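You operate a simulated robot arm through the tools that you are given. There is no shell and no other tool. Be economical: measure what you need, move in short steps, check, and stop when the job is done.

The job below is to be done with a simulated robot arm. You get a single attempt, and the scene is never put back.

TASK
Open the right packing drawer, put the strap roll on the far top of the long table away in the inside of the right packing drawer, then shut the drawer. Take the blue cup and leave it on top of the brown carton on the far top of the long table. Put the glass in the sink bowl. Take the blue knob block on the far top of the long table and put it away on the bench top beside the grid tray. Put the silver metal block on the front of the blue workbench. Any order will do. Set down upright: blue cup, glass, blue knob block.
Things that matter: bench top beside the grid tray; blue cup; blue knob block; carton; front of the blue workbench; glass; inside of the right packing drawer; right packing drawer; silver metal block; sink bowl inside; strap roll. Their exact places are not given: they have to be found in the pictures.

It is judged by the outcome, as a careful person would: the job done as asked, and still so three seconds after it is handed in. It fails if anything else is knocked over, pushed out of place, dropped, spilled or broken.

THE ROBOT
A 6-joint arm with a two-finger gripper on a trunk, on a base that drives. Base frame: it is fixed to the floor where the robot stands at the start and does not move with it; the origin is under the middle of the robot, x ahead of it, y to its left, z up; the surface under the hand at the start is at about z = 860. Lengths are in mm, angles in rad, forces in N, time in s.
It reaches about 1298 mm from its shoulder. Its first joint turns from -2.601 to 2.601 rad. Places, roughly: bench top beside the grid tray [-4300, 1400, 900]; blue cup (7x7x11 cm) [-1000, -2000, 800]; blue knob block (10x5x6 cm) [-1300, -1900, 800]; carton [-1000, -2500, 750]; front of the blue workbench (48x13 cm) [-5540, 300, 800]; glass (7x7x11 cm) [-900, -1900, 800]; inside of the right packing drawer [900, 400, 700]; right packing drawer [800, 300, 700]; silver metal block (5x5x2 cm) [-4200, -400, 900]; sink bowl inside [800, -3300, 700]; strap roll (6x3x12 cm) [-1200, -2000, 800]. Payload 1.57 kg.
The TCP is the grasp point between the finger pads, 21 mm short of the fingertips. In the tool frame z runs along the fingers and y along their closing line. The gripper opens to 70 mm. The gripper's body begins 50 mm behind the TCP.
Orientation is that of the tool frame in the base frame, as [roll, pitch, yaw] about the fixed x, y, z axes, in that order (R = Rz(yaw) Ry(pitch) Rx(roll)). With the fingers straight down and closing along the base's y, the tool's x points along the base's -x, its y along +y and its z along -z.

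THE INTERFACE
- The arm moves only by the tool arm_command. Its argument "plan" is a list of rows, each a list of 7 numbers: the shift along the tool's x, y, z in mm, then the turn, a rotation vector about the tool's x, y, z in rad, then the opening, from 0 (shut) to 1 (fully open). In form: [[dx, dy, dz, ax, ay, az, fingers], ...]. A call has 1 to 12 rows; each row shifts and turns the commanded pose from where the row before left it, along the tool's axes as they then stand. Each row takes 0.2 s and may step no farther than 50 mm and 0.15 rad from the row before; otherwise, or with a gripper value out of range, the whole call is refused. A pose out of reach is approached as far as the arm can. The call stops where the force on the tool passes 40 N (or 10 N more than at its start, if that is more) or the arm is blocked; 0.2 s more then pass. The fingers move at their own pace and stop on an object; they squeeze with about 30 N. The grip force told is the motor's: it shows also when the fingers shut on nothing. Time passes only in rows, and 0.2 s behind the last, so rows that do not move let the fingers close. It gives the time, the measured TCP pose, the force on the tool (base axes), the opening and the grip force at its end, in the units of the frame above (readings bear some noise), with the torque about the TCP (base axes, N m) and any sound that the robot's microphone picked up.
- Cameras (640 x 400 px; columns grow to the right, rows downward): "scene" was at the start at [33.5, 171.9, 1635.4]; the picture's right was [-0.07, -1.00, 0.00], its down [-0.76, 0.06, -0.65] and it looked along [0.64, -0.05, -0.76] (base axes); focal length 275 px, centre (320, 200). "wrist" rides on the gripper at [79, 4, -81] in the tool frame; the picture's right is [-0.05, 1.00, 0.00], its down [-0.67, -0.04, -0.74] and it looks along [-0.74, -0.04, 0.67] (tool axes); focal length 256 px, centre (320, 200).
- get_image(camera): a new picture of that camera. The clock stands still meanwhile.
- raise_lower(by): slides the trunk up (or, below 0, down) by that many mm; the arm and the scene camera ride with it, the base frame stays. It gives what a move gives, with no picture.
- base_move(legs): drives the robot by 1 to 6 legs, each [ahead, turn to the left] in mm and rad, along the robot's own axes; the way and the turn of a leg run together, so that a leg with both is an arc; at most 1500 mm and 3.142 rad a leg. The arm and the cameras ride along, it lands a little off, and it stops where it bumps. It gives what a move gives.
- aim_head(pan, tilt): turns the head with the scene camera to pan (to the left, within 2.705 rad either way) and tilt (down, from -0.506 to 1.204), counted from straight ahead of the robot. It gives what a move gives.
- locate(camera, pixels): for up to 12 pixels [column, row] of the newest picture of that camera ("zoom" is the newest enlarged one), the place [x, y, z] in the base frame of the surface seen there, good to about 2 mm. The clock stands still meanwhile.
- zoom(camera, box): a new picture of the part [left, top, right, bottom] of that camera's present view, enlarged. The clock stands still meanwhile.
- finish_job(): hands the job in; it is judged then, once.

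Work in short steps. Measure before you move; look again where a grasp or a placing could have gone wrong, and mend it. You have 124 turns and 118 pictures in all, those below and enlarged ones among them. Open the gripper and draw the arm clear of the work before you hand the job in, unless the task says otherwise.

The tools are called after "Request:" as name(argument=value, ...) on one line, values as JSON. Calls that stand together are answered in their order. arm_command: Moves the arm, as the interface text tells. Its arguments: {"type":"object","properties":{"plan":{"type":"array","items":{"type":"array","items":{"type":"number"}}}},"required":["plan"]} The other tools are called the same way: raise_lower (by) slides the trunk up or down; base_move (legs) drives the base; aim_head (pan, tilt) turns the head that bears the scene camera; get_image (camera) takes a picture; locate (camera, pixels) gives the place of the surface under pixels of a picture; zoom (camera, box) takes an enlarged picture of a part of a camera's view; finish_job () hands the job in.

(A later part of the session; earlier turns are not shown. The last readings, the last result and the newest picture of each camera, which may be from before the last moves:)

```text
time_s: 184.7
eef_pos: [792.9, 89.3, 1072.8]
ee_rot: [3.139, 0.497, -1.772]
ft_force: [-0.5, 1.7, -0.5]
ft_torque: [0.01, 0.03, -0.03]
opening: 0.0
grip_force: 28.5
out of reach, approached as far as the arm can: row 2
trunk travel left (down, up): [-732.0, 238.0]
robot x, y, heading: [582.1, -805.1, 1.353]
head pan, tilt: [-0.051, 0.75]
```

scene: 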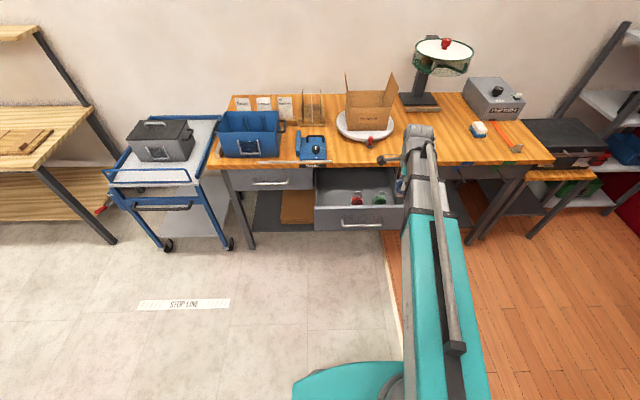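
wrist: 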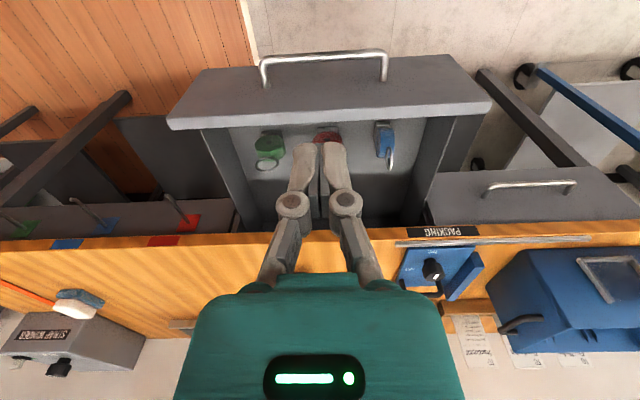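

Request:
raise_lower(by=-320)

Request:
arm_command(plan=[[-13.2, 0, 7.2, 0, 0, 0, 0], [-13.2, 0, 7.2, 0, 0, 0, 0], [-8.8, 0, 4.8, 0, 0, 0, 0], [-7, 0, 3.8, 0, 0, 0, 0], [-4.4, 0, 2.4, 0, 0, 0, 0], [-4.4, 0, 2.4, 0, 0, 0, 0], [-4.4, 0, 2.4, 0, 0, 0, 0], [-4.4, 0, 2.4, 0, 0, 0, 0], [-4.4, 0, 2.4, 0, 0, 0, 0], [-4.4, 0, 2.4, 0, 0, 0, 0]])

Request:
zoom(camera="scene", box=[220, 80, 460, 230])

Request:
locate(camera="zoom", pixels=[[150, 190], [240, 190], [320, 190], [440, 190]])

```text
time_s: 187.8
eef_pos: [792.9, 88.4, 753.3]
ee_rot: [3.14, 0.497, -1.771]
ft_force: [-0.4, -1.1, 0.0]
ft_torque: [0.02, 0.01, 0.0]
opening: 0.1
grip_force: 29.1
trunk travel left (down, up): [-412.0, 558.0]
robot x, y, heading: [580.8, -802.9, 1.356]
head pan, tilt: [-0.051, 0.75]
```

```text
time_s: 189.8
eef_pos: [805.3, 153.6, 751.1]
ee_rot: [3.141, 0.482, -1.77]
ft_force: [-0.2, -1.9, -3.2]
ft_torque: [-0.1, 0.0, 0.03]
opening: 0.0
grip_force: 28.3
trunk travel left (down, up): [-412.0, 558.0]
robot x, y, heading: [577.2, -806.0, 1.346]
head pan, tilt: [-0.051, 0.75]
stopped in row 10: the force on the tool passed its limit at 46 N (the readings are from after the stop); the commanded pose is now the measured one
```

```text
2.67 times, centred on (340, 155) of scene
```

zoom: 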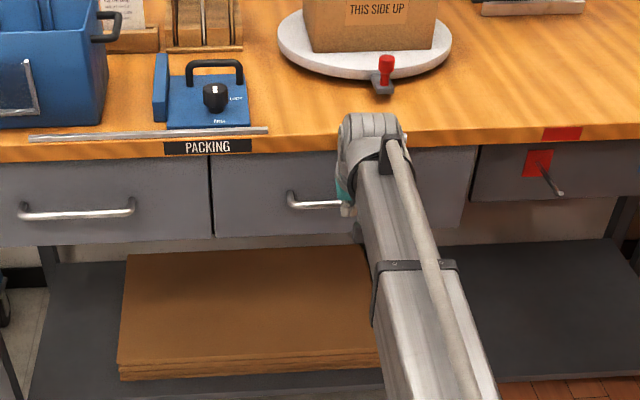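

```text
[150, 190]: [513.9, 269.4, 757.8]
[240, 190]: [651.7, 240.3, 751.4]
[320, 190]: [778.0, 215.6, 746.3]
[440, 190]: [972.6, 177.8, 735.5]
```

Now flush with the left drawer (both on one line). I back off, raise, and straighten the hand.

Request:
arm_command(plan=[[22, 0, -12, 0, 0, 0, 0], [35, 0, -19, 0, 0, 0, 0.3], [35, 0, -19, 0, 0, 0, 0.6]])

Request:
raise_lower(by=300)

Request:
arm_command(plan=[[23, 0, 0, 0, 0.121, 0, 0.6], [23, 0, 0, 0, 0.121, 0, 0.6], [23, 0, 0, 0, 0.121, 0, 0.6], [23, 0, 0, 0, 0.121, 0, 0.6]])

```text
time_s: 190.6
eef_pos: [786.0, 51.3, 752.1]
ee_rot: [3.141, 0.484, -1.773]
ft_force: [0.7, -0.7, -1.0]
ft_torque: [0.0, 0.02, 0.0]
opening: 41.8
grip_force: 0.0
trunk travel left (down, up): [-412.0, 558.0]
robot x, y, heading: [577.3, -803.9, 1.354]
head pan, tilt: [-0.051, 0.75]
```

```text
time_s: 193.6
eef_pos: [786.5, 51.7, 1051.3]
ee_rot: [3.141, 0.482, -1.772]
ft_force: [-0.2, 0.4, -0.8]
ft_torque: [-0.01, 0.0, -0.01]
opening: 42.1
grip_force: 0.0
trunk travel left (down, up): [-712.0, 258.0]
robot x, y, heading: [580.2, -804.9, 1.35]
head pan, tilt: [-0.051, 0.75]
```

```text
time_s: 194.6
eef_pos: [768.8, -34.8, 1028.9]
ee_rot: [-3.141, -0.004, -1.769]
ft_force: [-0.8, 0.3, 0.5]
ft_torque: [0.01, -0.01, 0.03]
opening: 42.0
grip_force: 0.0
out of reach, approached as far as the arm can: row 2, 4
trunk travel left (down, up): [-712.0, 258.0]
robot x, y, heading: [581.4, -806.7, 1.352]
head pan, tilt: [-0.051, 0.75]
```

Now back to the long table for the glass.

Request:
base_move(legs=[[0, 1.79], [1480, 0], [0, 1.571], [540, 0]])

Request:
aim_head(pan=0.15, tilt=0.95)

Request:
get_image(camera="scene")

```text
time_s: 219.1
eef_pos: [-989.5, -2143.4, 1029.1]
ee_rot: [3.141, -0.001, 1.547]
ft_force: [-0.4, -0.4, 0.2]
ft_torque: [0.01, -0.01, 0.0]
opening: 42.0
grip_force: 0.1
trunk travel left (down, up): [-712.0, 258.0]
robot x, y, heading: [-962.8, -1346.7, -1.611]
head pan, tilt: [-0.051, 0.75]
```

```text
time_s: 219.8
eef_pos: [-989.3, -2142.0, 1030.1]
ee_rot: [3.141, 0.001, 1.547]
ft_force: [0.2, 0.3, -0.3]
ft_torque: [-0.01, -0.01, 0.01]
opening: 42.1
grip_force: 0.1
trunk travel left (down, up): [-712.0, 258.0]
robot x, y, heading: [-967.8, -1352.8, -1.613]
head pan, tilt: [0.15, 0.949]
```

```text
67 pictures are left
```

scene: 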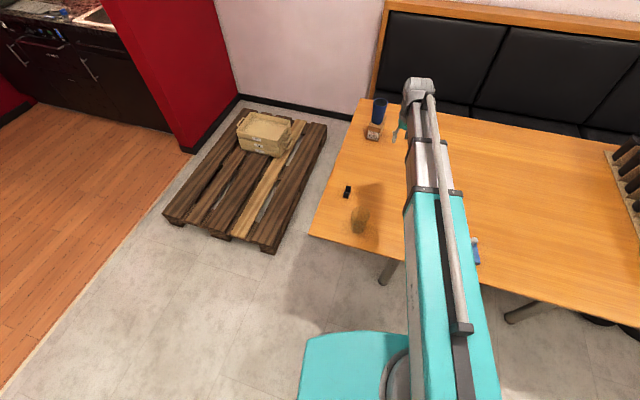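

The cup stands on the carton. I enlarge the glass at (358,220).

Request:
zoom(camera="scene", box=[318, 180, 398, 250])

```text
5.71 times, centred on (358, 215) of scene
```

zoom: 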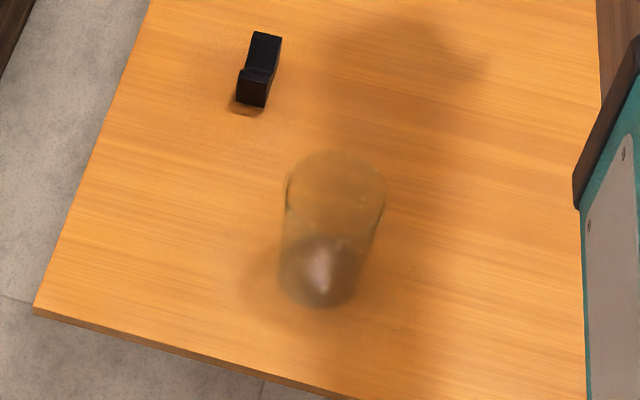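

Request:
locate(camera="zoom", pixels=[[318, 270], [280, 265], [360, 262], [318, 305], [318, 235], [335, 195], [285, 190], [387, 190], [335, 152]])

```text
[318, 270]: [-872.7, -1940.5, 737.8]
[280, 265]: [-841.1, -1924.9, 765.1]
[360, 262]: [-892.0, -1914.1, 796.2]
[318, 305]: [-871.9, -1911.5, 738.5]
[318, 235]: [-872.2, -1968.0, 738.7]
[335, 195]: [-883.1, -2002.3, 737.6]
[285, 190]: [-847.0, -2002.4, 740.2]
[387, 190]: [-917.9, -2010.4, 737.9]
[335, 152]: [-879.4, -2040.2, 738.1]
```

Glass base centre ≈(−872,−1940). I move over its right wall (−903,−1940) and look from the wrist.

Request:
arm_command(plan=[[41, 16.2, 0, 0, 0, 0, 0.6], [41, 16.2, 0, 0, 0, 0, 0.6], [41, 16.2, 0, 0, 0, 0, 0.6], [41, 16.2, 0, 0, 0, 0, 0.6], [41, 16.2, 0, 0, 0, -0.024, 0.6]])

Request:
raise_lower(by=-90)

Request:
get_image(camera="wrist")

```text
time_s: 221.0
eef_pos: [-901.7, -1938.4, 1029.2]
ee_rot: [3.141, -0.001, 1.569]
ft_force: [0.2, 0.5, -0.2]
ft_torque: [0.01, 0.02, 0.01]
opening: 42.0
grip_force: 0.0
trunk travel left (down, up): [-712.0, 258.0]
robot x, y, heading: [-963.9, -1351.2, -1.61]
head pan, tilt: [0.15, 0.949]
```

```text
time_s: 222.3
eef_pos: [-902.4, -1939.1, 941.0]
ee_rot: [3.142, 0.0, 1.568]
ft_force: [1.4, 0.4, -0.5]
ft_torque: [0.0, 0.0, -0.04]
opening: 42.1
grip_force: 0.1
trunk travel left (down, up): [-622.0, 348.0]
robot x, y, heading: [-965.9, -1351.5, -1.611]
head pan, tilt: [0.15, 0.949]
```

```text
65 pictures are left
```

wrist: 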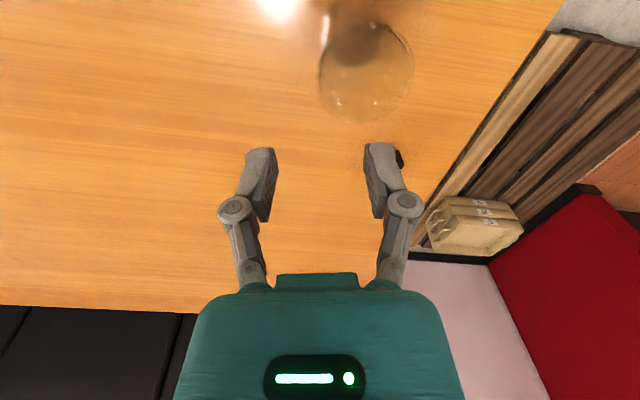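

The glass rim spans (319–413), so its right wall lies midway between the fingers. I lower 117 mm and close.

Request:
raise_lower(by=-117)

Request:
arm_command(plan=[[0, 0, 0, 0, 0, 0, 0], [0, 0, 0, 0, 0, 0, 0], [0, 0, 0, 0, 0, 0, 0], [0, 0, 0, 0, 0, 0, 0], [0, 0, 0, 0, 0, 0, 0]])

Request:
raise_lower(by=30)

Request:
zoom(camera="scene", box=[300, 160, 428, 240])

```text
time_s: 223.8
eef_pos: [-902.7, -1940.6, 823.6]
ee_rot: [3.141, -0.001, 1.57]
ft_force: [1.0, 0.6, 0.1]
ft_torque: [0.02, -0.01, 0.01]
opening: 42.5
grip_force: 0.1
trunk travel left (down, up): [-505.0, 465.0]
robot x, y, heading: [-964.4, -1350.0, -1.61]
head pan, tilt: [0.15, 0.949]
```

```text
time_s: 224.9
eef_pos: [-903.4, -1939.9, 823.2]
ee_rot: [3.14, -0.002, 1.568]
ft_force: [4.2, -1.3, 9.2]
ft_torque: [-0.09, -0.84, -0.08]
opening: 5.9
grip_force: 30.1
trunk travel left (down, up): [-505.0, 465.0]
robot x, y, heading: [-961.3, -1350.6, -1.607]
head pan, tilt: [0.15, 0.949]
```

```text
time_s: 225.7
eef_pos: [-902.3, -1940.3, 853.3]
ee_rot: [3.141, -0.001, 1.568]
ft_force: [0.0, -0.6, -1.4]
ft_torque: [0.01, 0.05, 0.0]
opening: 5.8
grip_force: 29.9
trunk travel left (down, up): [-535.0, 435.0]
robot x, y, heading: [-960.8, -1348.7, -1.604]
head pan, tilt: [0.15, 0.949]
```

```text
5.00 times, centred on (364, 200) of scene
```

zoom: 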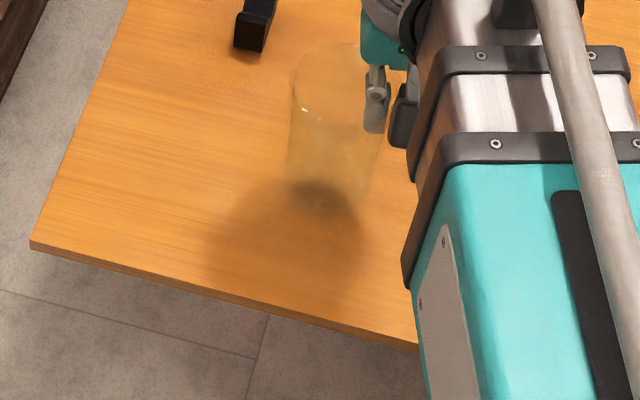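

The glass is lifted cleanly. I raise it for carrying and drive to a spot opposite the sink, about (800,−800) facing −y.

Request:
raise_lower(by=200)

Request:
base_move(legs=[[-500, 0], [0, 1.607], [1500, 0], [260, 0], [0, -1.571]])

Request:
aim_head(pan=0.0, tilt=0.45)

Request:
get_image(camera="scene")

```text
time_s: 227.9
eef_pos: [-901.4, -1939.6, 1052.4]
ee_rot: [-3.141, 0.0, 1.57]
ft_force: [-0.3, 0.2, -2.1]
ft_torque: [0.0, 0.04, -0.02]
opening: 6.1
grip_force: 30.1
trunk travel left (down, up): [-735.0, 235.0]
robot x, y, heading: [-960.2, -1348.2, -1.608]
head pan, tilt: [0.15, 0.949]
```

```text
time_s: 253.3
eef_pos: [894.7, -1421.4, 1053.8]
ee_rot: [3.141, 0.0, 1.622]
ft_force: [0.1, 0.2, -1.4]
ft_torque: [0.01, 0.1, 0.02]
opening: 6.1
grip_force: 29.9
trunk travel left (down, up): [-735.0, 235.0]
robot x, y, heading: [831.1, -832.2, -1.548]
head pan, tilt: [0.15, 0.949]
```

```text
time_s: 254.3
eef_pos: [894.8, -1421.0, 1053.3]
ee_rot: [-3.141, -0.001, 1.622]
ft_force: [1.0, 0.0, -1.5]
ft_torque: [-0.01, 0.1, 0.04]
opening: 6.1
grip_force: 29.6
trunk travel left (down, up): [-735.0, 235.0]
robot x, y, heading: [831.4, -834.3, -1.552]
head pan, tilt: [0.0, 0.45]
```

```text
63 pictures are left
```

scene: 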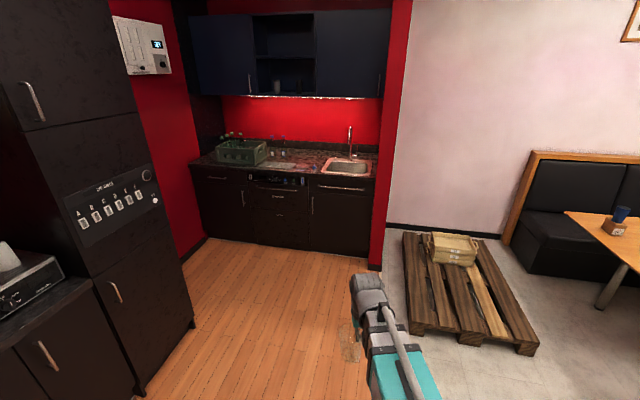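

The sink is at (347,165). I measure the sink, counter edge, cabinets and pallet.

Request:
zoom(camera="scene", box=[300, 110, 400, 190])

Request:
locate(camera="scene", pixels=[[347, 167], [325, 172], [370, 176], [345, 176], [320, 178], [350, 130], [376, 250], [404, 235], [410, 325], [215, 165], [350, 95], [382, 60]])

```text
5.00 times, centred on (350, 150) of scene
```

zoom: 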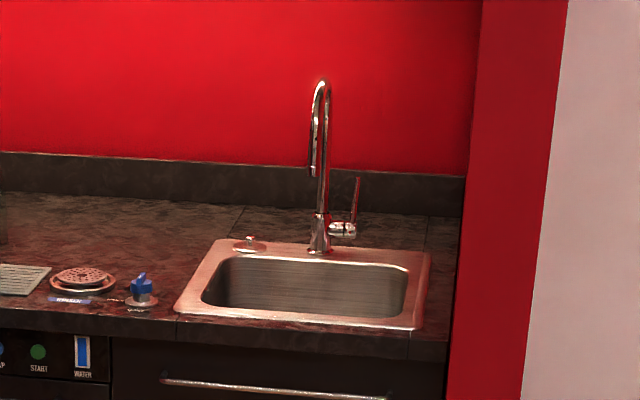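

```text
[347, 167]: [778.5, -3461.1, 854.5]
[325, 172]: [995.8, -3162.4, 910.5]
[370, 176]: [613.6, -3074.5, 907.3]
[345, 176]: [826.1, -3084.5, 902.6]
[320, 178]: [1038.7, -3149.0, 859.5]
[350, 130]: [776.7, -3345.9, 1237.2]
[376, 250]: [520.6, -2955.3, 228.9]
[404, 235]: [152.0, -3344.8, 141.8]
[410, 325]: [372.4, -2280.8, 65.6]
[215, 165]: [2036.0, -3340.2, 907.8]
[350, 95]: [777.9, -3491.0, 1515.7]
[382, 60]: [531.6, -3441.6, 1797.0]
```

Bowl spans roughly x 620–960, y −3130…−3450; faucet near (777,−3346…). I drive 1500 mm forward and look into the bowl.

Request:
base_move(legs=[[1450, -0.02]])

Request:
aim_head(pan=0.0, tilt=0.7)

Request:
get_image(camera="scene")

```text
time_s: 263.2
eef_pos: [920.4, -2887.1, 1053.6]
ee_rot: [3.141, 0.0, 1.623]
ft_force: [0.2, 0.2, -1.8]
ft_torque: [0.01, 0.08, -0.01]
opening: 6.0
grip_force: 29.6
trunk travel left (down, up): [-735.0, 235.0]
robot x, y, heading: [856.8, -2300.8, -1.556]
head pan, tilt: [0.0, 0.45]
```

```text
time_s: 264.0
eef_pos: [920.6, -2888.2, 1053.3]
ee_rot: [-3.141, 0.0, 1.623]
ft_force: [0.6, 0.2, -1.5]
ft_torque: [0.02, 0.03, 0.0]
opening: 5.7
grip_force: 29.8
trunk travel left (down, up): [-735.0, 235.0]
robot x, y, heading: [858.2, -2303.1, -1.555]
head pan, tilt: [0.0, 0.7]
```

```text
61 pictures are left
```

scene: 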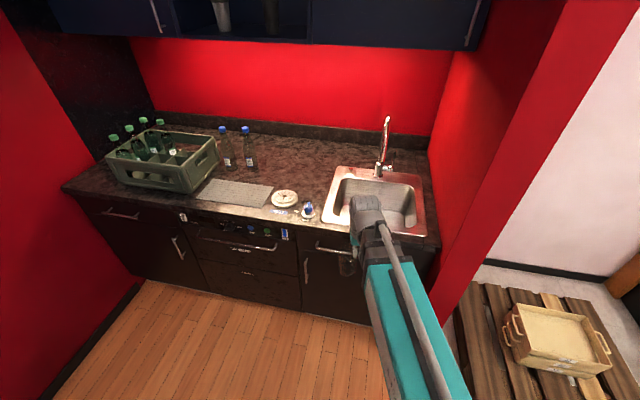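

Request:
zoom(camera="scene", box=[300, 105, 444, 250])

Request:
locate(camera="scene", pixels=[[345, 195], [348, 205], [400, 200], [405, 210], [375, 190], [350, 182], [412, 188], [390, 120], [382, 150], [383, 168], [345, 220], [413, 225]])

```text
2.76 times, centred on (372, 178) of scene
```

zoom: 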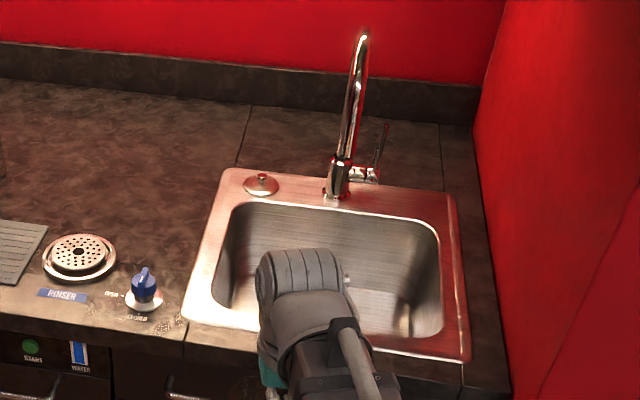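

```text
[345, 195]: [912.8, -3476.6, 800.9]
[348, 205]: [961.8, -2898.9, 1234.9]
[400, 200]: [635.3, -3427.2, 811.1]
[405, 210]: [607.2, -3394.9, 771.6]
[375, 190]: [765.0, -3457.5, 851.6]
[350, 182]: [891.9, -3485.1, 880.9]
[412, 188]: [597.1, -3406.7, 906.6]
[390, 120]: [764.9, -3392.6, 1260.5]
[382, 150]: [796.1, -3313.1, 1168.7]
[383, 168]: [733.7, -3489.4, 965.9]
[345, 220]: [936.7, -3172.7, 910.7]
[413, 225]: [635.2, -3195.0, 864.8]
```

I measure the bowl's floor in the enlargement.

Request:
locate(camera="zoom", pixels=[[400, 310], [375, 305], [430, 300], [420, 335], [380, 270], [230, 270], [228, 300], [355, 170], [350, 150], [440, 345], [215, 310], [362, 60]])

```text
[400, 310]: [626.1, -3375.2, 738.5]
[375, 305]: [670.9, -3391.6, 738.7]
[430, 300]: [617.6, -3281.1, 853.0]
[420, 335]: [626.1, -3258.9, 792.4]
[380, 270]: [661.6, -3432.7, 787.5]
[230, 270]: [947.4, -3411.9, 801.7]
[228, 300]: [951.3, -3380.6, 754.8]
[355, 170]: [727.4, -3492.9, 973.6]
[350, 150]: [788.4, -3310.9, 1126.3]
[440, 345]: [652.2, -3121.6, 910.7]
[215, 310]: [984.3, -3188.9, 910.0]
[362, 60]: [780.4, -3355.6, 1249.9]
```

Bowl floor z=738.6; spout tip at (788,−3311,1126). I aim the glass centre at ≈(916,−3305), TCP (885,−3305), keeping the hand left of the spout.

Request:
arm_command(plan=[[-41.7, -3.5, 0, 0, 0, 0.052, 0], [-41.7, -3.5, 0, 0, 0, 0, 0], [-41.7, -3.5, 0, 0, 0, 0, 0], [-41.7, -3.5, 0, 0, 0, 0, 0], [-41.7, -3.5, 0, 0, 0, 0, 0], [-41.7, -3.5, 0, 0, 0, 0, 0], [-41.7, -3.5, 0, 0, 0, 0, 0], [-41.7, -3.5, 0, 0, 0, 0, 0], [-41.7, -3.5, 0, 0, 0, 0, 0], [-41.7, -3.5, 0, 0, 0, 0, 0]])

Request:
get_image(camera="wrist")

Request:
zoom(camera="scene", box=[280, 80, 440, 240])

```text
time_s: 266.2
eef_pos: [886.5, -3308.2, 1052.4]
ee_rot: [-3.141, -0.001, 1.572]
ft_force: [0.4, -0.1, -2.4]
ft_torque: [-0.02, 0.08, 0.03]
opening: 6.0
grip_force: 29.9
trunk travel left (down, up): [-735.0, 235.0]
robot x, y, heading: [857.5, -2301.6, -1.554]
head pan, tilt: [0.0, 0.7]
```

```text
59 pictures are left
```

wrist: 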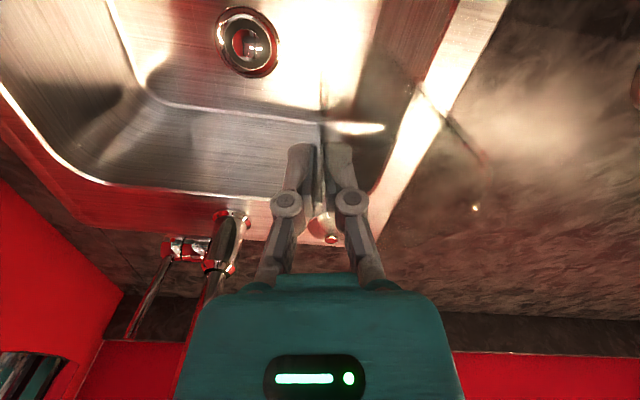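

```text
2.50 times, centred on (360, 160) of scene
```

zoom: 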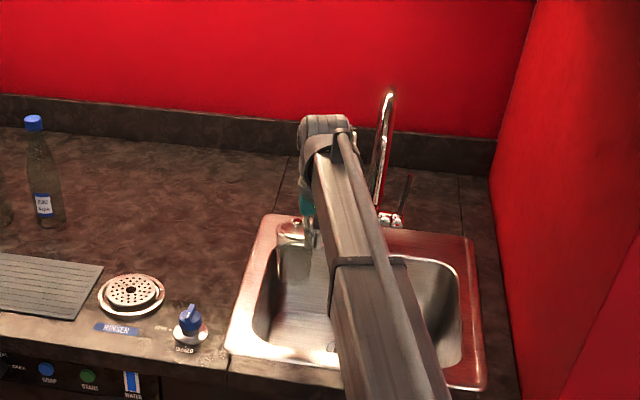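

I measure the bowl around the drop place in the wrist view.

Request:
locate(camera="wrist", pixels=[[247, 45], [290, 60], [340, 110], [360, 60], [400, 100], [300, 115], [400, 45], [345, 20], [385, 20], [430, 130]])

```text
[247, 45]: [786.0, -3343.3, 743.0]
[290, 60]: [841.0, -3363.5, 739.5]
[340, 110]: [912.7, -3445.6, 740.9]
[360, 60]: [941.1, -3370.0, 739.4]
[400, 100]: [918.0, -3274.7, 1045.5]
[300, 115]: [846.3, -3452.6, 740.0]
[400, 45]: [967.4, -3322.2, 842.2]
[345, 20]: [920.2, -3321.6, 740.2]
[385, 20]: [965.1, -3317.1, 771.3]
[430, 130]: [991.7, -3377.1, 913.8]
```

Room is good (floor to x≈955). I lower in steps to the floor.

Request:
raise_lower(by=-150)

Request:
raise_lower(by=-72)

Request:
raise_lower(by=-5)

```text
time_s: 267.9
eef_pos: [885.4, -3307.0, 903.1]
ee_rot: [3.14, 0.0, 1.57]
ft_force: [-0.5, 0.3, -2.2]
ft_torque: [-0.02, 0.07, 0.04]
opening: 5.9
grip_force: 29.8
trunk travel left (down, up): [-585.0, 385.0]
robot x, y, heading: [858.5, -2301.9, -1.55]
head pan, tilt: [0.0, 0.7]
```

```text
time_s: 269.0
eef_pos: [886.5, -3307.4, 831.8]
ee_rot: [3.141, 0.0, 1.572]
ft_force: [0.1, 0.4, -2.0]
ft_torque: [-0.07, 0.04, 0.01]
opening: 5.6
grip_force: 29.9
trunk travel left (down, up): [-513.0, 457.0]
robot x, y, heading: [856.7, -2297.0, -1.551]
head pan, tilt: [0.0, 0.7]
```

```text
time_s: 269.6
eef_pos: [886.4, -3307.1, 825.8]
ee_rot: [-3.141, 0.0, 1.57]
ft_force: [-0.5, -0.5, -1.3]
ft_torque: [-0.01, 0.01, -0.04]
opening: 5.9
grip_force: 29.8
trunk travel left (down, up): [-508.0, 462.0]
robot x, y, heading: [860.3, -2300.0, -1.553]
head pan, tilt: [0.0, 0.7]
```

Request:
raise_lower(by=-2.5)

```text
time_s: 270.1
eef_pos: [885.4, -3307.8, 824.6]
ee_rot: [3.14, -0.001, 1.57]
ft_force: [-3.4, -1.6, 6.8]
ft_torque: [-0.01, -0.17, -0.04]
opening: 6.0
grip_force: 30.0
trunk travel left (down, up): [-505.0, 465.0]
robot x, y, heading: [859.8, -2299.0, -1.555]
head pan, tilt: [0.0, 0.7]
```

Touched (6.8 N). I open gently, rise, retract, and check.

Request:
arm_command(plan=[[0, 0, 0, 0, 0, 0, 0.2], [0, 0, 0, 0, 0, 0, 0.4], [0, 0, 0, 0, 0, 0, 0.5], [0, 0, 0, 0, 0, 0, 0.5]])

Request:
raise_lower(by=230)

Request:
arm_command(plan=[[45, 0, 0, 0, 0, 0, 0.5], [45, 0, 0, 0, 0, 0, 0.5], [45, 0, 0, 0, 0, 0, 0.5], [45, 0, 0, 0, 0, 0, 0.5], [45, 0, 0, 0, 0, 0, 0.5], [45, 0, 0, 0, 0, 0, 0.5], [45, 0, 0, 0, 0, 0, 0.5], [45, 0, 0, 0, 0, 0, 0.5]])

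Request:
zoom(camera="scene", box=[300, 130, 440, 240])

```text
time_s: 271.1
eef_pos: [886.1, -3307.1, 822.8]
ee_rot: [-3.139, 0.001, 1.57]
ft_force: [0.7, -0.6, 0.1]
ft_torque: [0.02, -0.01, 0.01]
opening: 35.1
grip_force: 0.0
trunk travel left (down, up): [-505.0, 465.0]
robot x, y, heading: [858.0, -2299.4, -1.555]
head pan, tilt: [0.0, 0.7]
```

```text
time_s: 273.5
eef_pos: [886.5, -3307.8, 1053.8]
ee_rot: [-3.14, 0.001, 1.572]
ft_force: [-0.5, -0.1, 0.5]
ft_torque: [-0.02, -0.02, 0.02]
opening: 34.9
grip_force: 0.1
trunk travel left (down, up): [-735.0, 235.0]
robot x, y, heading: [858.6, -2296.0, -1.552]
head pan, tilt: [0.0, 0.7]
```

```text
time_s: 275.3
eef_pos: [888.9, -2947.7, 1054.3]
ee_rot: [3.141, -0.001, 1.57]
ft_force: [-0.6, -1.0, 0.0]
ft_torque: [0.0, -0.04, 0.02]
opening: 35.2
grip_force: 0.1
trunk travel left (down, up): [-735.0, 235.0]
robot x, y, heading: [856.4, -2302.0, -1.552]
head pan, tilt: [0.0, 0.7]
```

```text
3.64 times, centred on (370, 185) of scene
```

zoom: 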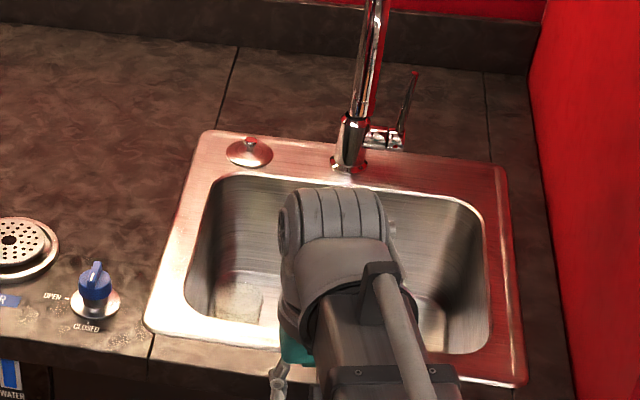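

I back away and look at the sink once more from a clear angle.

Request:
base_move(legs=[[-600, 0], [0, -0.35]])

Request:
aim_head(pan=0.35, tilt=0.6)

Request:
zoom(camera="scene", box=[260, 100, 420, 200])

```text
time_s: 280.9
eef_pos: [661.7, -2318.0, 1053.1]
ee_rot: [-3.141, -0.001, 1.22]
ft_force: [-0.4, 1.2, -0.3]
ft_torque: [-0.01, -0.01, 0.02]
opening: 34.9
grip_force: 0.1
trunk travel left (down, up): [-735.0, 235.0]
robot x, y, heading: [852.7, -1695.4, -1.904]
head pan, tilt: [0.0, 0.7]
```

```text
time_s: 281.8
eef_pos: [660.3, -2318.5, 1054.4]
ee_rot: [-3.141, 0.001, 1.219]
ft_force: [0.6, -0.4, 0.4]
ft_torque: [0.0, 0.0, -0.02]
opening: 35.1
grip_force: 0.0
trunk travel left (down, up): [-735.0, 235.0]
robot x, y, heading: [853.7, -1699.0, -1.906]
head pan, tilt: [0.351, 0.6]
```

```text
4.00 times, centred on (340, 150) of scene
```

zoom: 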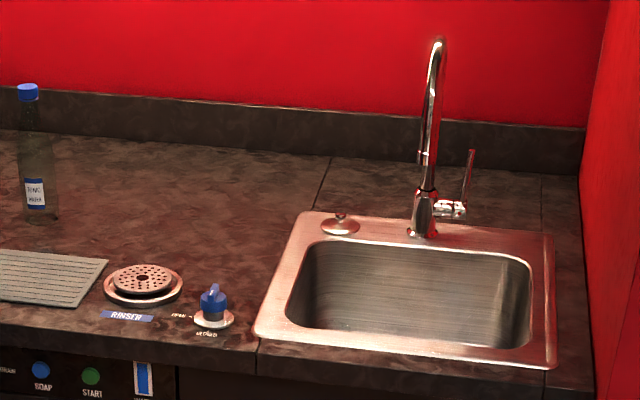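

Request:
zoom(camera="scene", box=[325, 155, 375, 190])

Request:
base_move(legs=[[-900, 0], [0, -1.237], [1500, 0], [880, 0], [0, 1.571]])

Request:
aim_head(pan=0.0, tilt=0.6)

Request:
get_image(camera="scene")

```text
11.43 times, centred on (350, 172) of scene
```

zoom: 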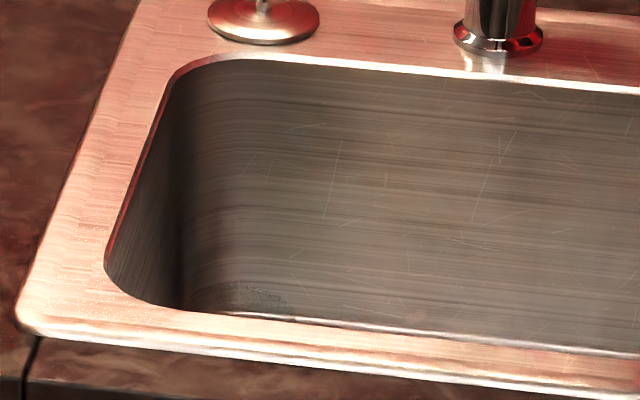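

```text
time_s: 311.6
eef_pos: [-1250.8, -1535.9, 1053.5]
ee_rot: [3.141, -0.001, 1.532]
ft_force: [0.2, -0.6, 0.1]
ft_torque: [-0.04, 0.0, 0.02]
opening: 35.3
grip_force: 0.0
trunk travel left (down, up): [-735.0, 235.0]
robot x, y, heading: [-1253.9, -886.7, -1.591]
head pan, tilt: [0.351, 0.6]
```

```text
time_s: 312.4
eef_pos: [-1251.5, -1534.6, 1054.2]
ee_rot: [3.141, 0.001, 1.531]
ft_force: [-0.4, 1.2, 1.2]
ft_torque: [0.02, 0.02, 0.01]
opening: 34.9
grip_force: 0.0
trunk travel left (down, up): [-735.0, 235.0]
robot x, y, heading: [-1256.1, -883.4, -1.593]
head pan, tilt: [0.0, 0.6]
```

```text
54 pictures are left
```

scene: 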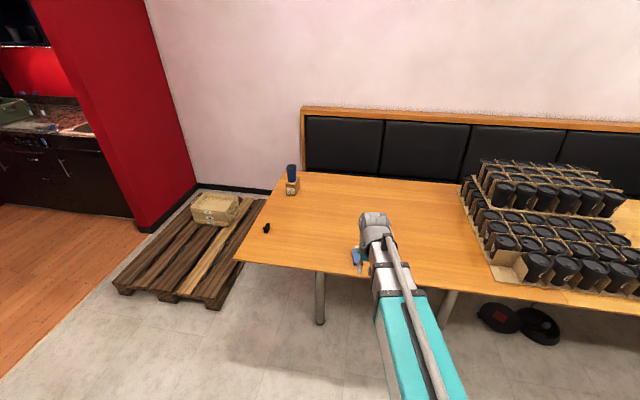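

The glass stands below line of sight; fine. I drive 350 mm closer to the knob block and look from the wrist.

Request:
base_move(legs=[[350, 0]])

Request:
arm_command(plan=[[30, 0, 0, 0, 0, -0.04, 1], [45, 0, 0, 0, 0, 0, 1], [45, 0, 0, 0, 0, 0, 1]])

Request:
get_image(camera="wrist")

```text
time_s: 315.0
eef_pos: [-1253.2, -1879.5, 1054.0]
ee_rot: [-3.141, -0.002, 1.538]
ft_force: [0.0, 0.6, -0.5]
ft_torque: [-0.01, 0.01, 0.0]
opening: 35.1
grip_force: 0.0
trunk travel left (down, up): [-735.0, 235.0]
robot x, y, heading: [-1264.2, -1232.5, -1.583]
head pan, tilt: [0.0, 0.6]
```

```text
time_s: 315.8
eef_pos: [-1254.8, -1768.4, 1053.7]
ee_rot: [3.14, -0.001, 1.578]
ft_force: [-0.2, 0.6, 0.8]
ft_torque: [0.05, -0.02, 0.01]
opening: 70.2
grip_force: 0.0
out of reach, approached as far as the arm can: row 3
trunk travel left (down, up): [-735.0, 235.0]
robot x, y, heading: [-1263.3, -1229.4, -1.585]
head pan, tilt: [0.0, 0.6]
```

```text
53 pictures are left
```

wrist: 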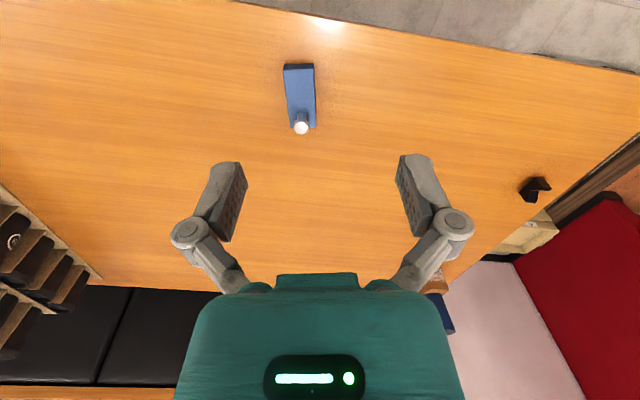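

Request:
zoom(camera="wrist", box=[260, 50, 340, 145])

Request:
locate(camera="wrist", pixels=[[285, 71], [314, 70], [316, 125], [292, 122], [301, 127], [302, 100], [286, 95], [315, 95]])

```text
4.21 times, centred on (300, 98) of wrist
```

zoom: 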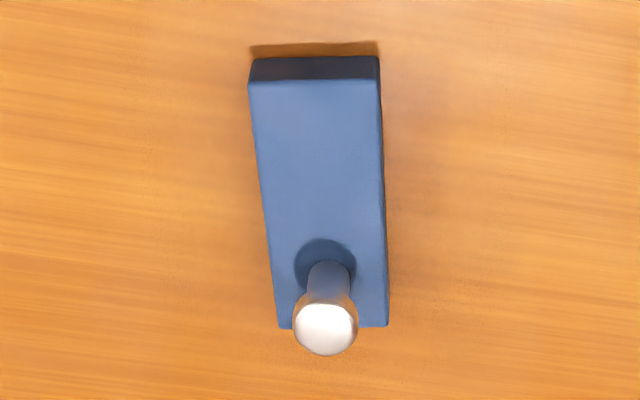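

```text
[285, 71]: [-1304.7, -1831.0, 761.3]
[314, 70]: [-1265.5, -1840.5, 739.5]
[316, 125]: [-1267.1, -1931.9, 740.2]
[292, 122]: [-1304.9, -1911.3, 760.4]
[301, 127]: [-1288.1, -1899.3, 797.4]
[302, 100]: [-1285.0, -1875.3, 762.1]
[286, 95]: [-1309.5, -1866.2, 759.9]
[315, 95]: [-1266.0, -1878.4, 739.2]
```

Block centre ≈(−1286,−1879), width ≈42 along x, knob top z 797. I move above, lower to z≈763 and grip its sides.

Request:
arm_command(plan=[[-37, -10.4, 0, 0, 0, 0, 1], [-37, -10.4, 0, 0, 0, 0, 1], [-37, -10.4, 0, 0, 0, 0, 1], [0, 0, 0, 0, 0, 0, 1]])

Request:
raise_lower(by=-250)

Request:
get_image(camera="wrist")

```text
time_s: 316.8
eef_pos: [-1284.6, -1879.4, 1054.2]
ee_rot: [-3.141, 0.0, 1.58]
ft_force: [0.0, 0.4, -0.7]
ft_torque: [0.01, 0.0, 0.03]
opening: 69.9
grip_force: 0.1
trunk travel left (down, up): [-735.0, 235.0]
robot x, y, heading: [-1264.9, -1228.2, -1.585]
head pan, tilt: [0.0, 0.6]
```

```text
time_s: 319.4
eef_pos: [-1282.7, -1879.6, 803.0]
ee_rot: [-3.14, 0.001, 1.577]
ft_force: [0.6, 0.2, 0.6]
ft_torque: [-0.01, 0.02, 0.01]
opening: 70.0
grip_force: 0.1
trunk travel left (down, up): [-485.0, 485.0]
robot x, y, heading: [-1262.7, -1232.8, -1.588]
head pan, tilt: [0.0, 0.6]
```

```text
51 pictures are left
```

wrist: 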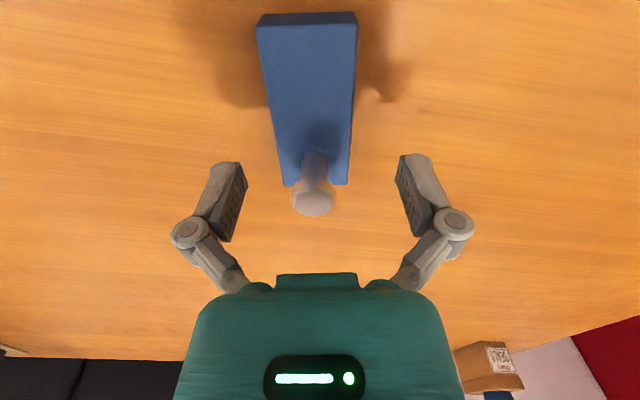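

Well centred. I lower the last 40 mm and close, then lift.

Request:
raise_lower(by=-40)

Request:
arm_command(plan=[[0, -2.5, 0, 0, 0, 0, 0.7], [0, 0, 0, 0, 0, 0, 0], [0, 0, 0, 0, 0, 0, 0], [0, 0, 0, 0, 0, 0, 0], [0, 0, 0, 0, 0, 0, 0]])

Request:
raise_lower(by=270)

Request:
get_image(camera="wrist")

```text
time_s: 320.2
eef_pos: [-1283.2, -1879.4, 763.5]
ee_rot: [3.141, 0.001, 1.578]
ft_force: [-0.4, 0.7, -0.3]
ft_torque: [0.02, 0.02, -0.03]
opening: 70.2
grip_force: 0.0
trunk travel left (down, up): [-445.0, 525.0]
robot x, y, heading: [-1261.3, -1228.3, -1.582]
head pan, tilt: [0.0, 0.6]
```

```text
time_s: 321.4
eef_pos: [-1287.0, -1878.6, 764.2]
ee_rot: [-3.141, 0.001, 1.576]
ft_force: [-0.7, -1.0, 6.8]
ft_torque: [0.07, -0.03, -0.06]
opening: 43.5
grip_force: 30.0
trunk travel left (down, up): [-445.0, 525.0]
robot x, y, heading: [-1266.6, -1229.5, -1.589]
head pan, tilt: [0.0, 0.6]
```

```text
time_s: 324.2
eef_pos: [-1286.8, -1879.5, 1034.0]
ee_rot: [3.141, -0.001, 1.577]
ft_force: [-0.6, 0.1, -0.9]
ft_torque: [-0.02, 0.02, 0.01]
opening: 43.3
grip_force: 29.5
trunk travel left (down, up): [-715.0, 255.0]
robot x, y, heading: [-1264.9, -1227.6, -1.582]
head pan, tilt: [0.0, 0.6]
```

```text
50 pictures are left
```

wrist: 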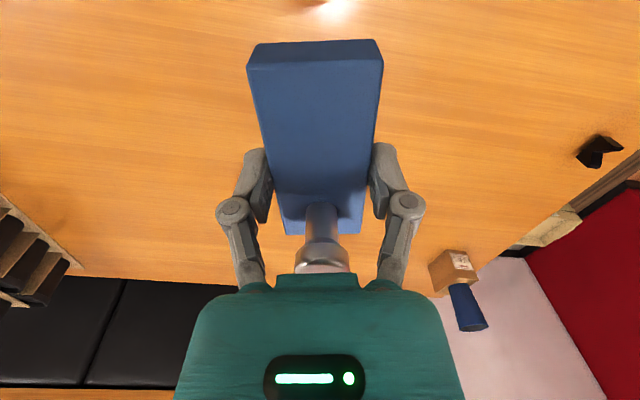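

The block is held firmly. I drive toward the benches: back up, turn west and go to about x=−2750.

Request:
base_move(legs=[[-1100, 0], [0, -1.557], [1450, 0]])

Request:
aim_head(pan=-0.5, tilt=0.4)

Request:
get_image(camera="scene")

```text
time_s: 345.0
eef_pos: [-3331.0, -107.0, 1034.6]
ee_rot: [-3.141, 0.001, 0.009]
ft_force: [0.4, 0.1, -0.3]
ft_torque: [0.05, 0.0, 0.01]
opening: 43.1
grip_force: 30.2
trunk travel left (down, up): [-715.0, 255.0]
robot x, y, heading: [-2682.5, -127.8, 3.135]
head pan, tilt: [0.0, 0.6]
```

```text
time_s: 345.9
eef_pos: [-3330.3, -107.6, 1033.8]
ee_rot: [3.141, -0.001, 0.01]
ft_force: [-0.6, 0.1, -0.9]
ft_torque: [-0.05, 0.01, 0.0]
opening: 43.3
grip_force: 29.9
trunk travel left (down, up): [-715.0, 255.0]
robot x, y, heading: [-2684.2, -132.1, 3.133]
head pan, tilt: [-0.499, 0.4]
```

```text
49 pictures are left
```

scene: 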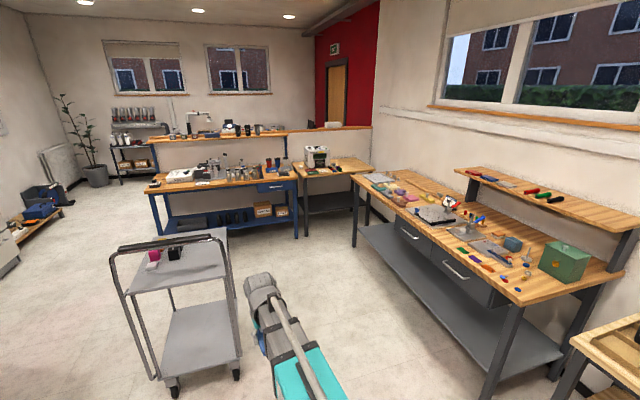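

I enlarge the bench to find the grid tray, and the cart for the silver block.

Request:
zoom(camera="scene", box=[350, 160, 510, 260])

Request:
zoom(camera="scene", box=[450, 190, 610, 310])

Request:
zoom(camera="scene", box=[100, 220, 260, 320])

Request:
locate(camera="scene", pixels=[[388, 187], [400, 195], [437, 213], [380, 178], [410, 215], [430, 228], [480, 260], [520, 295], [360, 180], [470, 233], [495, 250], [370, 185]])

```text
4.00 times, centred on (430, 210) of scene
```

zoom: 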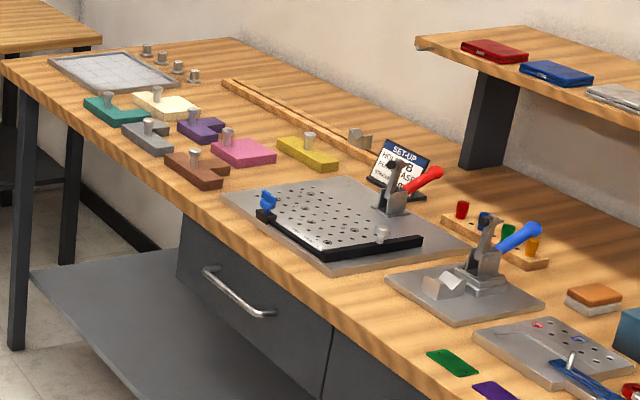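

```text
3.33 times, centred on (530, 250) of scene
```

zoom: 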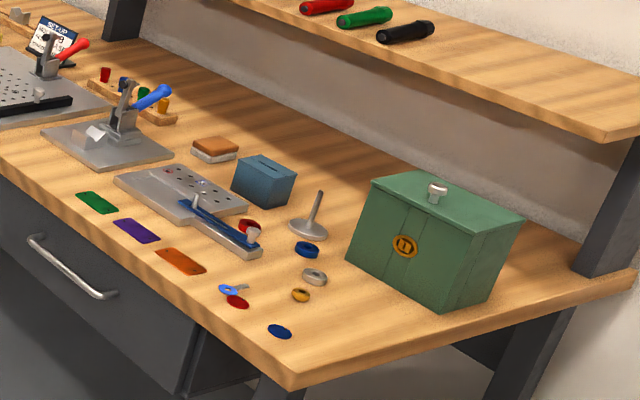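

```text
4.00 times, centred on (180, 270) of scene
```

zoom: 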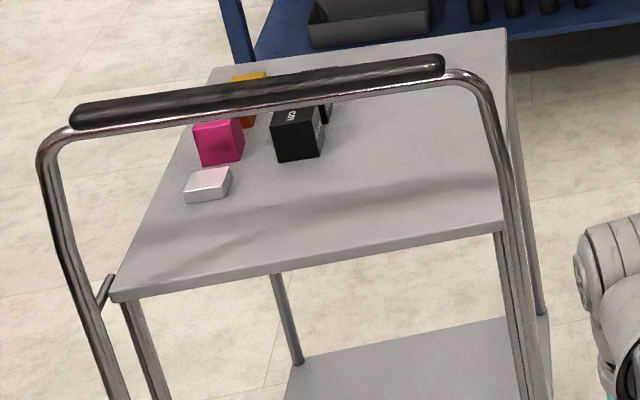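

```text
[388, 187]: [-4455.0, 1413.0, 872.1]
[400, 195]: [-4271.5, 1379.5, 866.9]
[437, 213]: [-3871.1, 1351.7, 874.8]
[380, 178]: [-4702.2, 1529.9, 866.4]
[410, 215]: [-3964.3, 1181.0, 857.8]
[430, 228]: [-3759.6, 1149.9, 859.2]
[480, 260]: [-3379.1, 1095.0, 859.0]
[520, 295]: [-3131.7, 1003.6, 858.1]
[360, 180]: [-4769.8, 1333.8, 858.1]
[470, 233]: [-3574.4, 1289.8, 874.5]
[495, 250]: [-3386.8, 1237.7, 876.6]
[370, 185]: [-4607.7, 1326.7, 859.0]
```

The grid tray is the grey gridded one at ≈(−4700,1530), with coloured knob blocks beside it. Silver block at zoom (207,185) on the cart. I measure cart details.

Request:
locate(camera="zoom", pixels=[[205, 178], [205, 195], [185, 192], [228, 170], [505, 215], [120, 290], [500, 40], [440, 60], [75, 115], [217, 140], [300, 140], [540, 320]])

```text
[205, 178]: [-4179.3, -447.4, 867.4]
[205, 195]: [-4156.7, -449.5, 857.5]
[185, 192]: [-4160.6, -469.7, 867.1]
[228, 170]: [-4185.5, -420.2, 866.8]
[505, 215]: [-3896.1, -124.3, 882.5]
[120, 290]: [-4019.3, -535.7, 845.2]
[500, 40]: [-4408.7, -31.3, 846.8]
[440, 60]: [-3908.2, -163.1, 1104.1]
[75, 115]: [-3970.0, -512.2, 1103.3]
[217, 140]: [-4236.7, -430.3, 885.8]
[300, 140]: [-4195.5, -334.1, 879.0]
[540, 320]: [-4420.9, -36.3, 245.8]
```

Cart spans x −3890…−4510, y −560…−20. I drive around it to about (−4330,505), facing the bench.

Request:
base_move(legs=[[0, -0.47], [1370, 0], [0, 0.47], [430, 0], [0, -1.76]])

Request:
aim_head(pan=0.15, tilt=0.8)

Request:
get_image(camera="scene")

```text
time_s: 367.4
eef_pos: [-4213.8, 1158.3, 1032.9]
ee_rot: [3.141, -0.002, -1.745]
ft_force: [0.8, 0.4, 0.1]
ft_torque: [-0.01, -0.01, -0.01]
opening: 43.2
grip_force: 30.0
trunk travel left (down, up): [-715.0, 255.0]
robot x, y, heading: [-4395.4, 534.5, 1.388]
head pan, tilt: [-0.499, 0.4]
```

```text
time_s: 368.4
eef_pos: [-4212.5, 1156.6, 1034.5]
ee_rot: [3.141, -0.002, -1.747]
ft_force: [0.0, 0.3, -0.8]
ft_torque: [-0.02, 0.01, -0.01]
opening: 43.2
grip_force: 30.1
trunk travel left (down, up): [-715.0, 255.0]
robot x, y, heading: [-4396.3, 532.3, 1.392]
head pan, tilt: [0.15, 0.799]
```

```text
45 pictures are left
```

scene: 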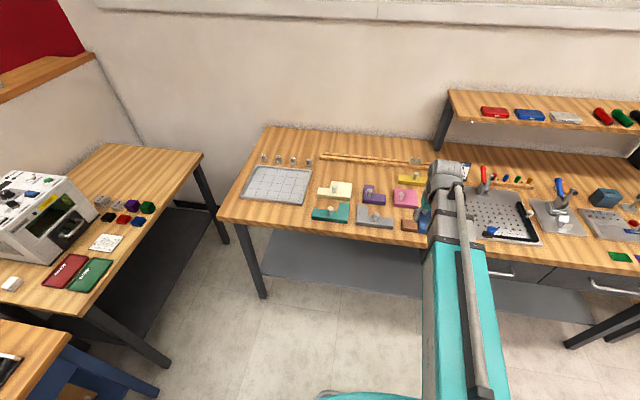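

Request:
zoom(camera="scene", box=[220, 140, 440, 250])

Request:
locate(camera="zoom", pixels=[[260, 120], [235, 185], [70, 170], [280, 175], [360, 210], [300, 140], [330, 95], [400, 95], [470, 110], [450, 150], [520, 190], [400, 225]])

```text
2.91 times, centred on (330, 195) of scene
```

zoom: 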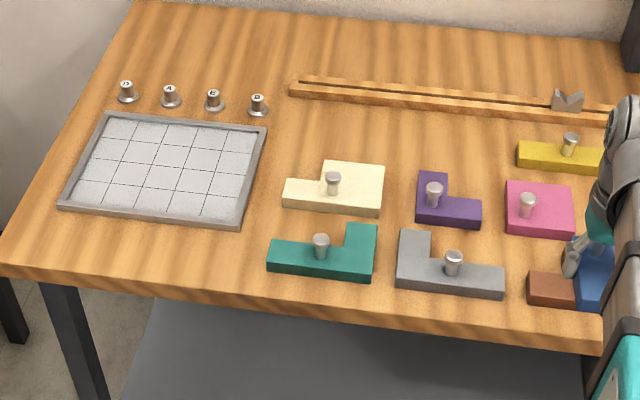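

```text
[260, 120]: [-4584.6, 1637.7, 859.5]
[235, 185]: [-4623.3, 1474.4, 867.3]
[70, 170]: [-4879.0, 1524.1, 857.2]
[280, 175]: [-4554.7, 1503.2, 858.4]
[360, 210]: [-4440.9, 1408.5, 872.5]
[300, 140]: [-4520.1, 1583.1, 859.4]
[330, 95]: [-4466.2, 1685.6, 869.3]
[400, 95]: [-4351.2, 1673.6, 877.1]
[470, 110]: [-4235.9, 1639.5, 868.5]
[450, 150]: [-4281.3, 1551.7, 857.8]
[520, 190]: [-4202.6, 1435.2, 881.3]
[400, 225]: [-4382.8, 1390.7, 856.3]
```

Coloured pieces lie beside the gridded tray. The gap between purple, grey and pink near zoom (480,245) is close to the given place; I measure it and the free area behind.

Request:
zoom(camera="scene", box=[340, 170, 430, 240])

Request:
locate(camera="zoom", pixels=[[180, 225], [250, 230], [290, 120], [210, 255], [290, 262], [360, 250], [360, 240], [150, 140], [375, 90], [300, 60], [265, 240], [340, 320]])

```text
5.71 times, centred on (385, 205) of scene
```

zoom: 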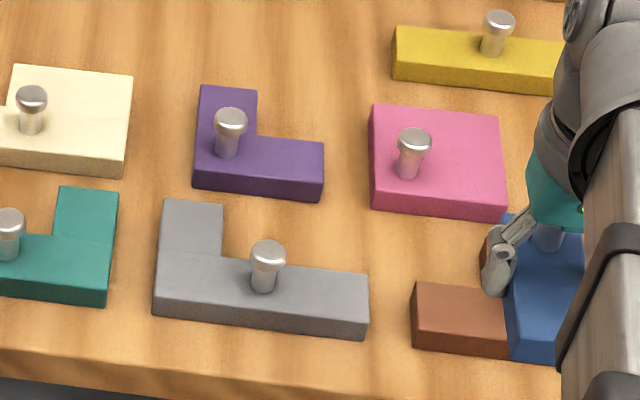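

```text
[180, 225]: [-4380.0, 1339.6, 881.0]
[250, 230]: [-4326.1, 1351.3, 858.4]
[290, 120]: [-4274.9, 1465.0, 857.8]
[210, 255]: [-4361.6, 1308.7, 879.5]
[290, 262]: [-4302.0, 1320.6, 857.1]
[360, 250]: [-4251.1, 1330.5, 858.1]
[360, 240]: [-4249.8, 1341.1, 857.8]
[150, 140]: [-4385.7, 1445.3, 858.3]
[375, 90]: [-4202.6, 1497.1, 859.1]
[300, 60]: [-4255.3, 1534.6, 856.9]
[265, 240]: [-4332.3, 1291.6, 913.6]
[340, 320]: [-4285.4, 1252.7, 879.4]
```

The rows are tight, but there is a clear spot between purple, pink and yellow at ≈(−4258,1518), long axis along the bench depth. I move there and check.

Request:
arm_command(plan=[[-38.6, 11.94, 0, 0, 0, 0, 0], [-38.6, 11.94, 0, 0, 0, 0, 0], [-38.6, 11.94, 0, 0, 0, 0, 0], [-38.6, 11.94, 0, 0, 0, 0, 0], [-38.6, 11.94, 0, 0, 0, 0, 0], [-38.6, 11.94, 0, 0, 0, 0, 0], [-38.6, 11.94, 0, 0, 0, 0, 0], [-38.6, 11.94, 0, 0, 0, 0, 0], [-38.6, 11.94, 0, 0, 0, 0.024, 0]])

Request:
raise_lower(by=-95)

Request:
zoom(camera="scene", box=[340, 150, 450, 230])

Request:
get_image(camera="wrist")

```text
time_s: 370.4
eef_pos: [-4258.5, 1519.8, 1033.8]
ee_rot: [-3.141, -0.003, -1.768]
ft_force: [0.2, -0.5, -1.0]
ft_torque: [-0.02, -0.01, -0.02]
opening: 43.2
grip_force: 29.9
trunk travel left (down, up): [-715.0, 255.0]
robot x, y, heading: [-4390.5, 530.6, 1.389]
head pan, tilt: [0.15, 0.799]
```

```text
time_s: 371.7
eef_pos: [-4257.6, 1517.6, 938.7]
ee_rot: [-3.141, -0.001, -1.77]
ft_force: [0.3, -0.5, -0.6]
ft_torque: [0.01, -0.04, -0.02]
opening: 43.3
grip_force: 30.2
trunk travel left (down, up): [-620.0, 350.0]
robot x, y, heading: [-4395.6, 533.0, 1.389]
head pan, tilt: [0.15, 0.799]
```

```text
5.00 times, centred on (395, 190) of scene
```

zoom: 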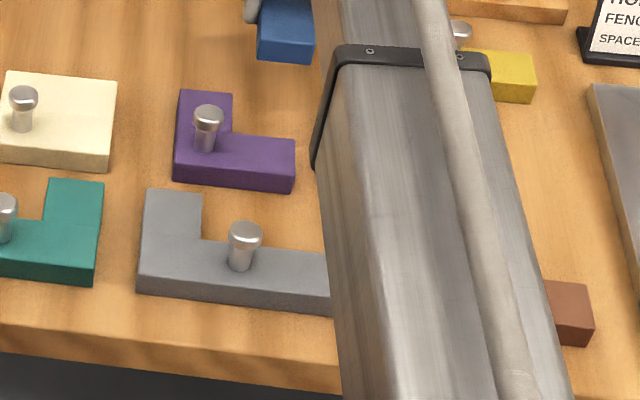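

```text
41 pictures are left
```

wrist: 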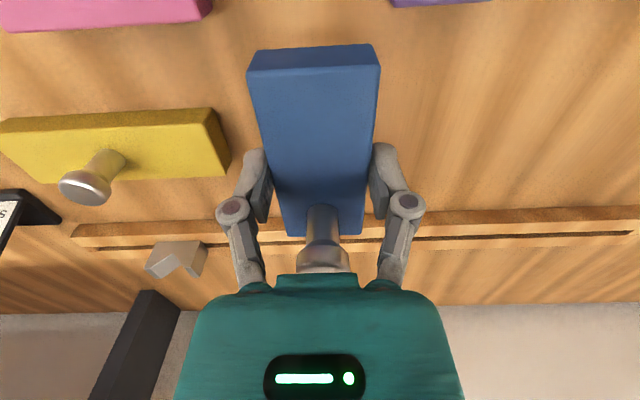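

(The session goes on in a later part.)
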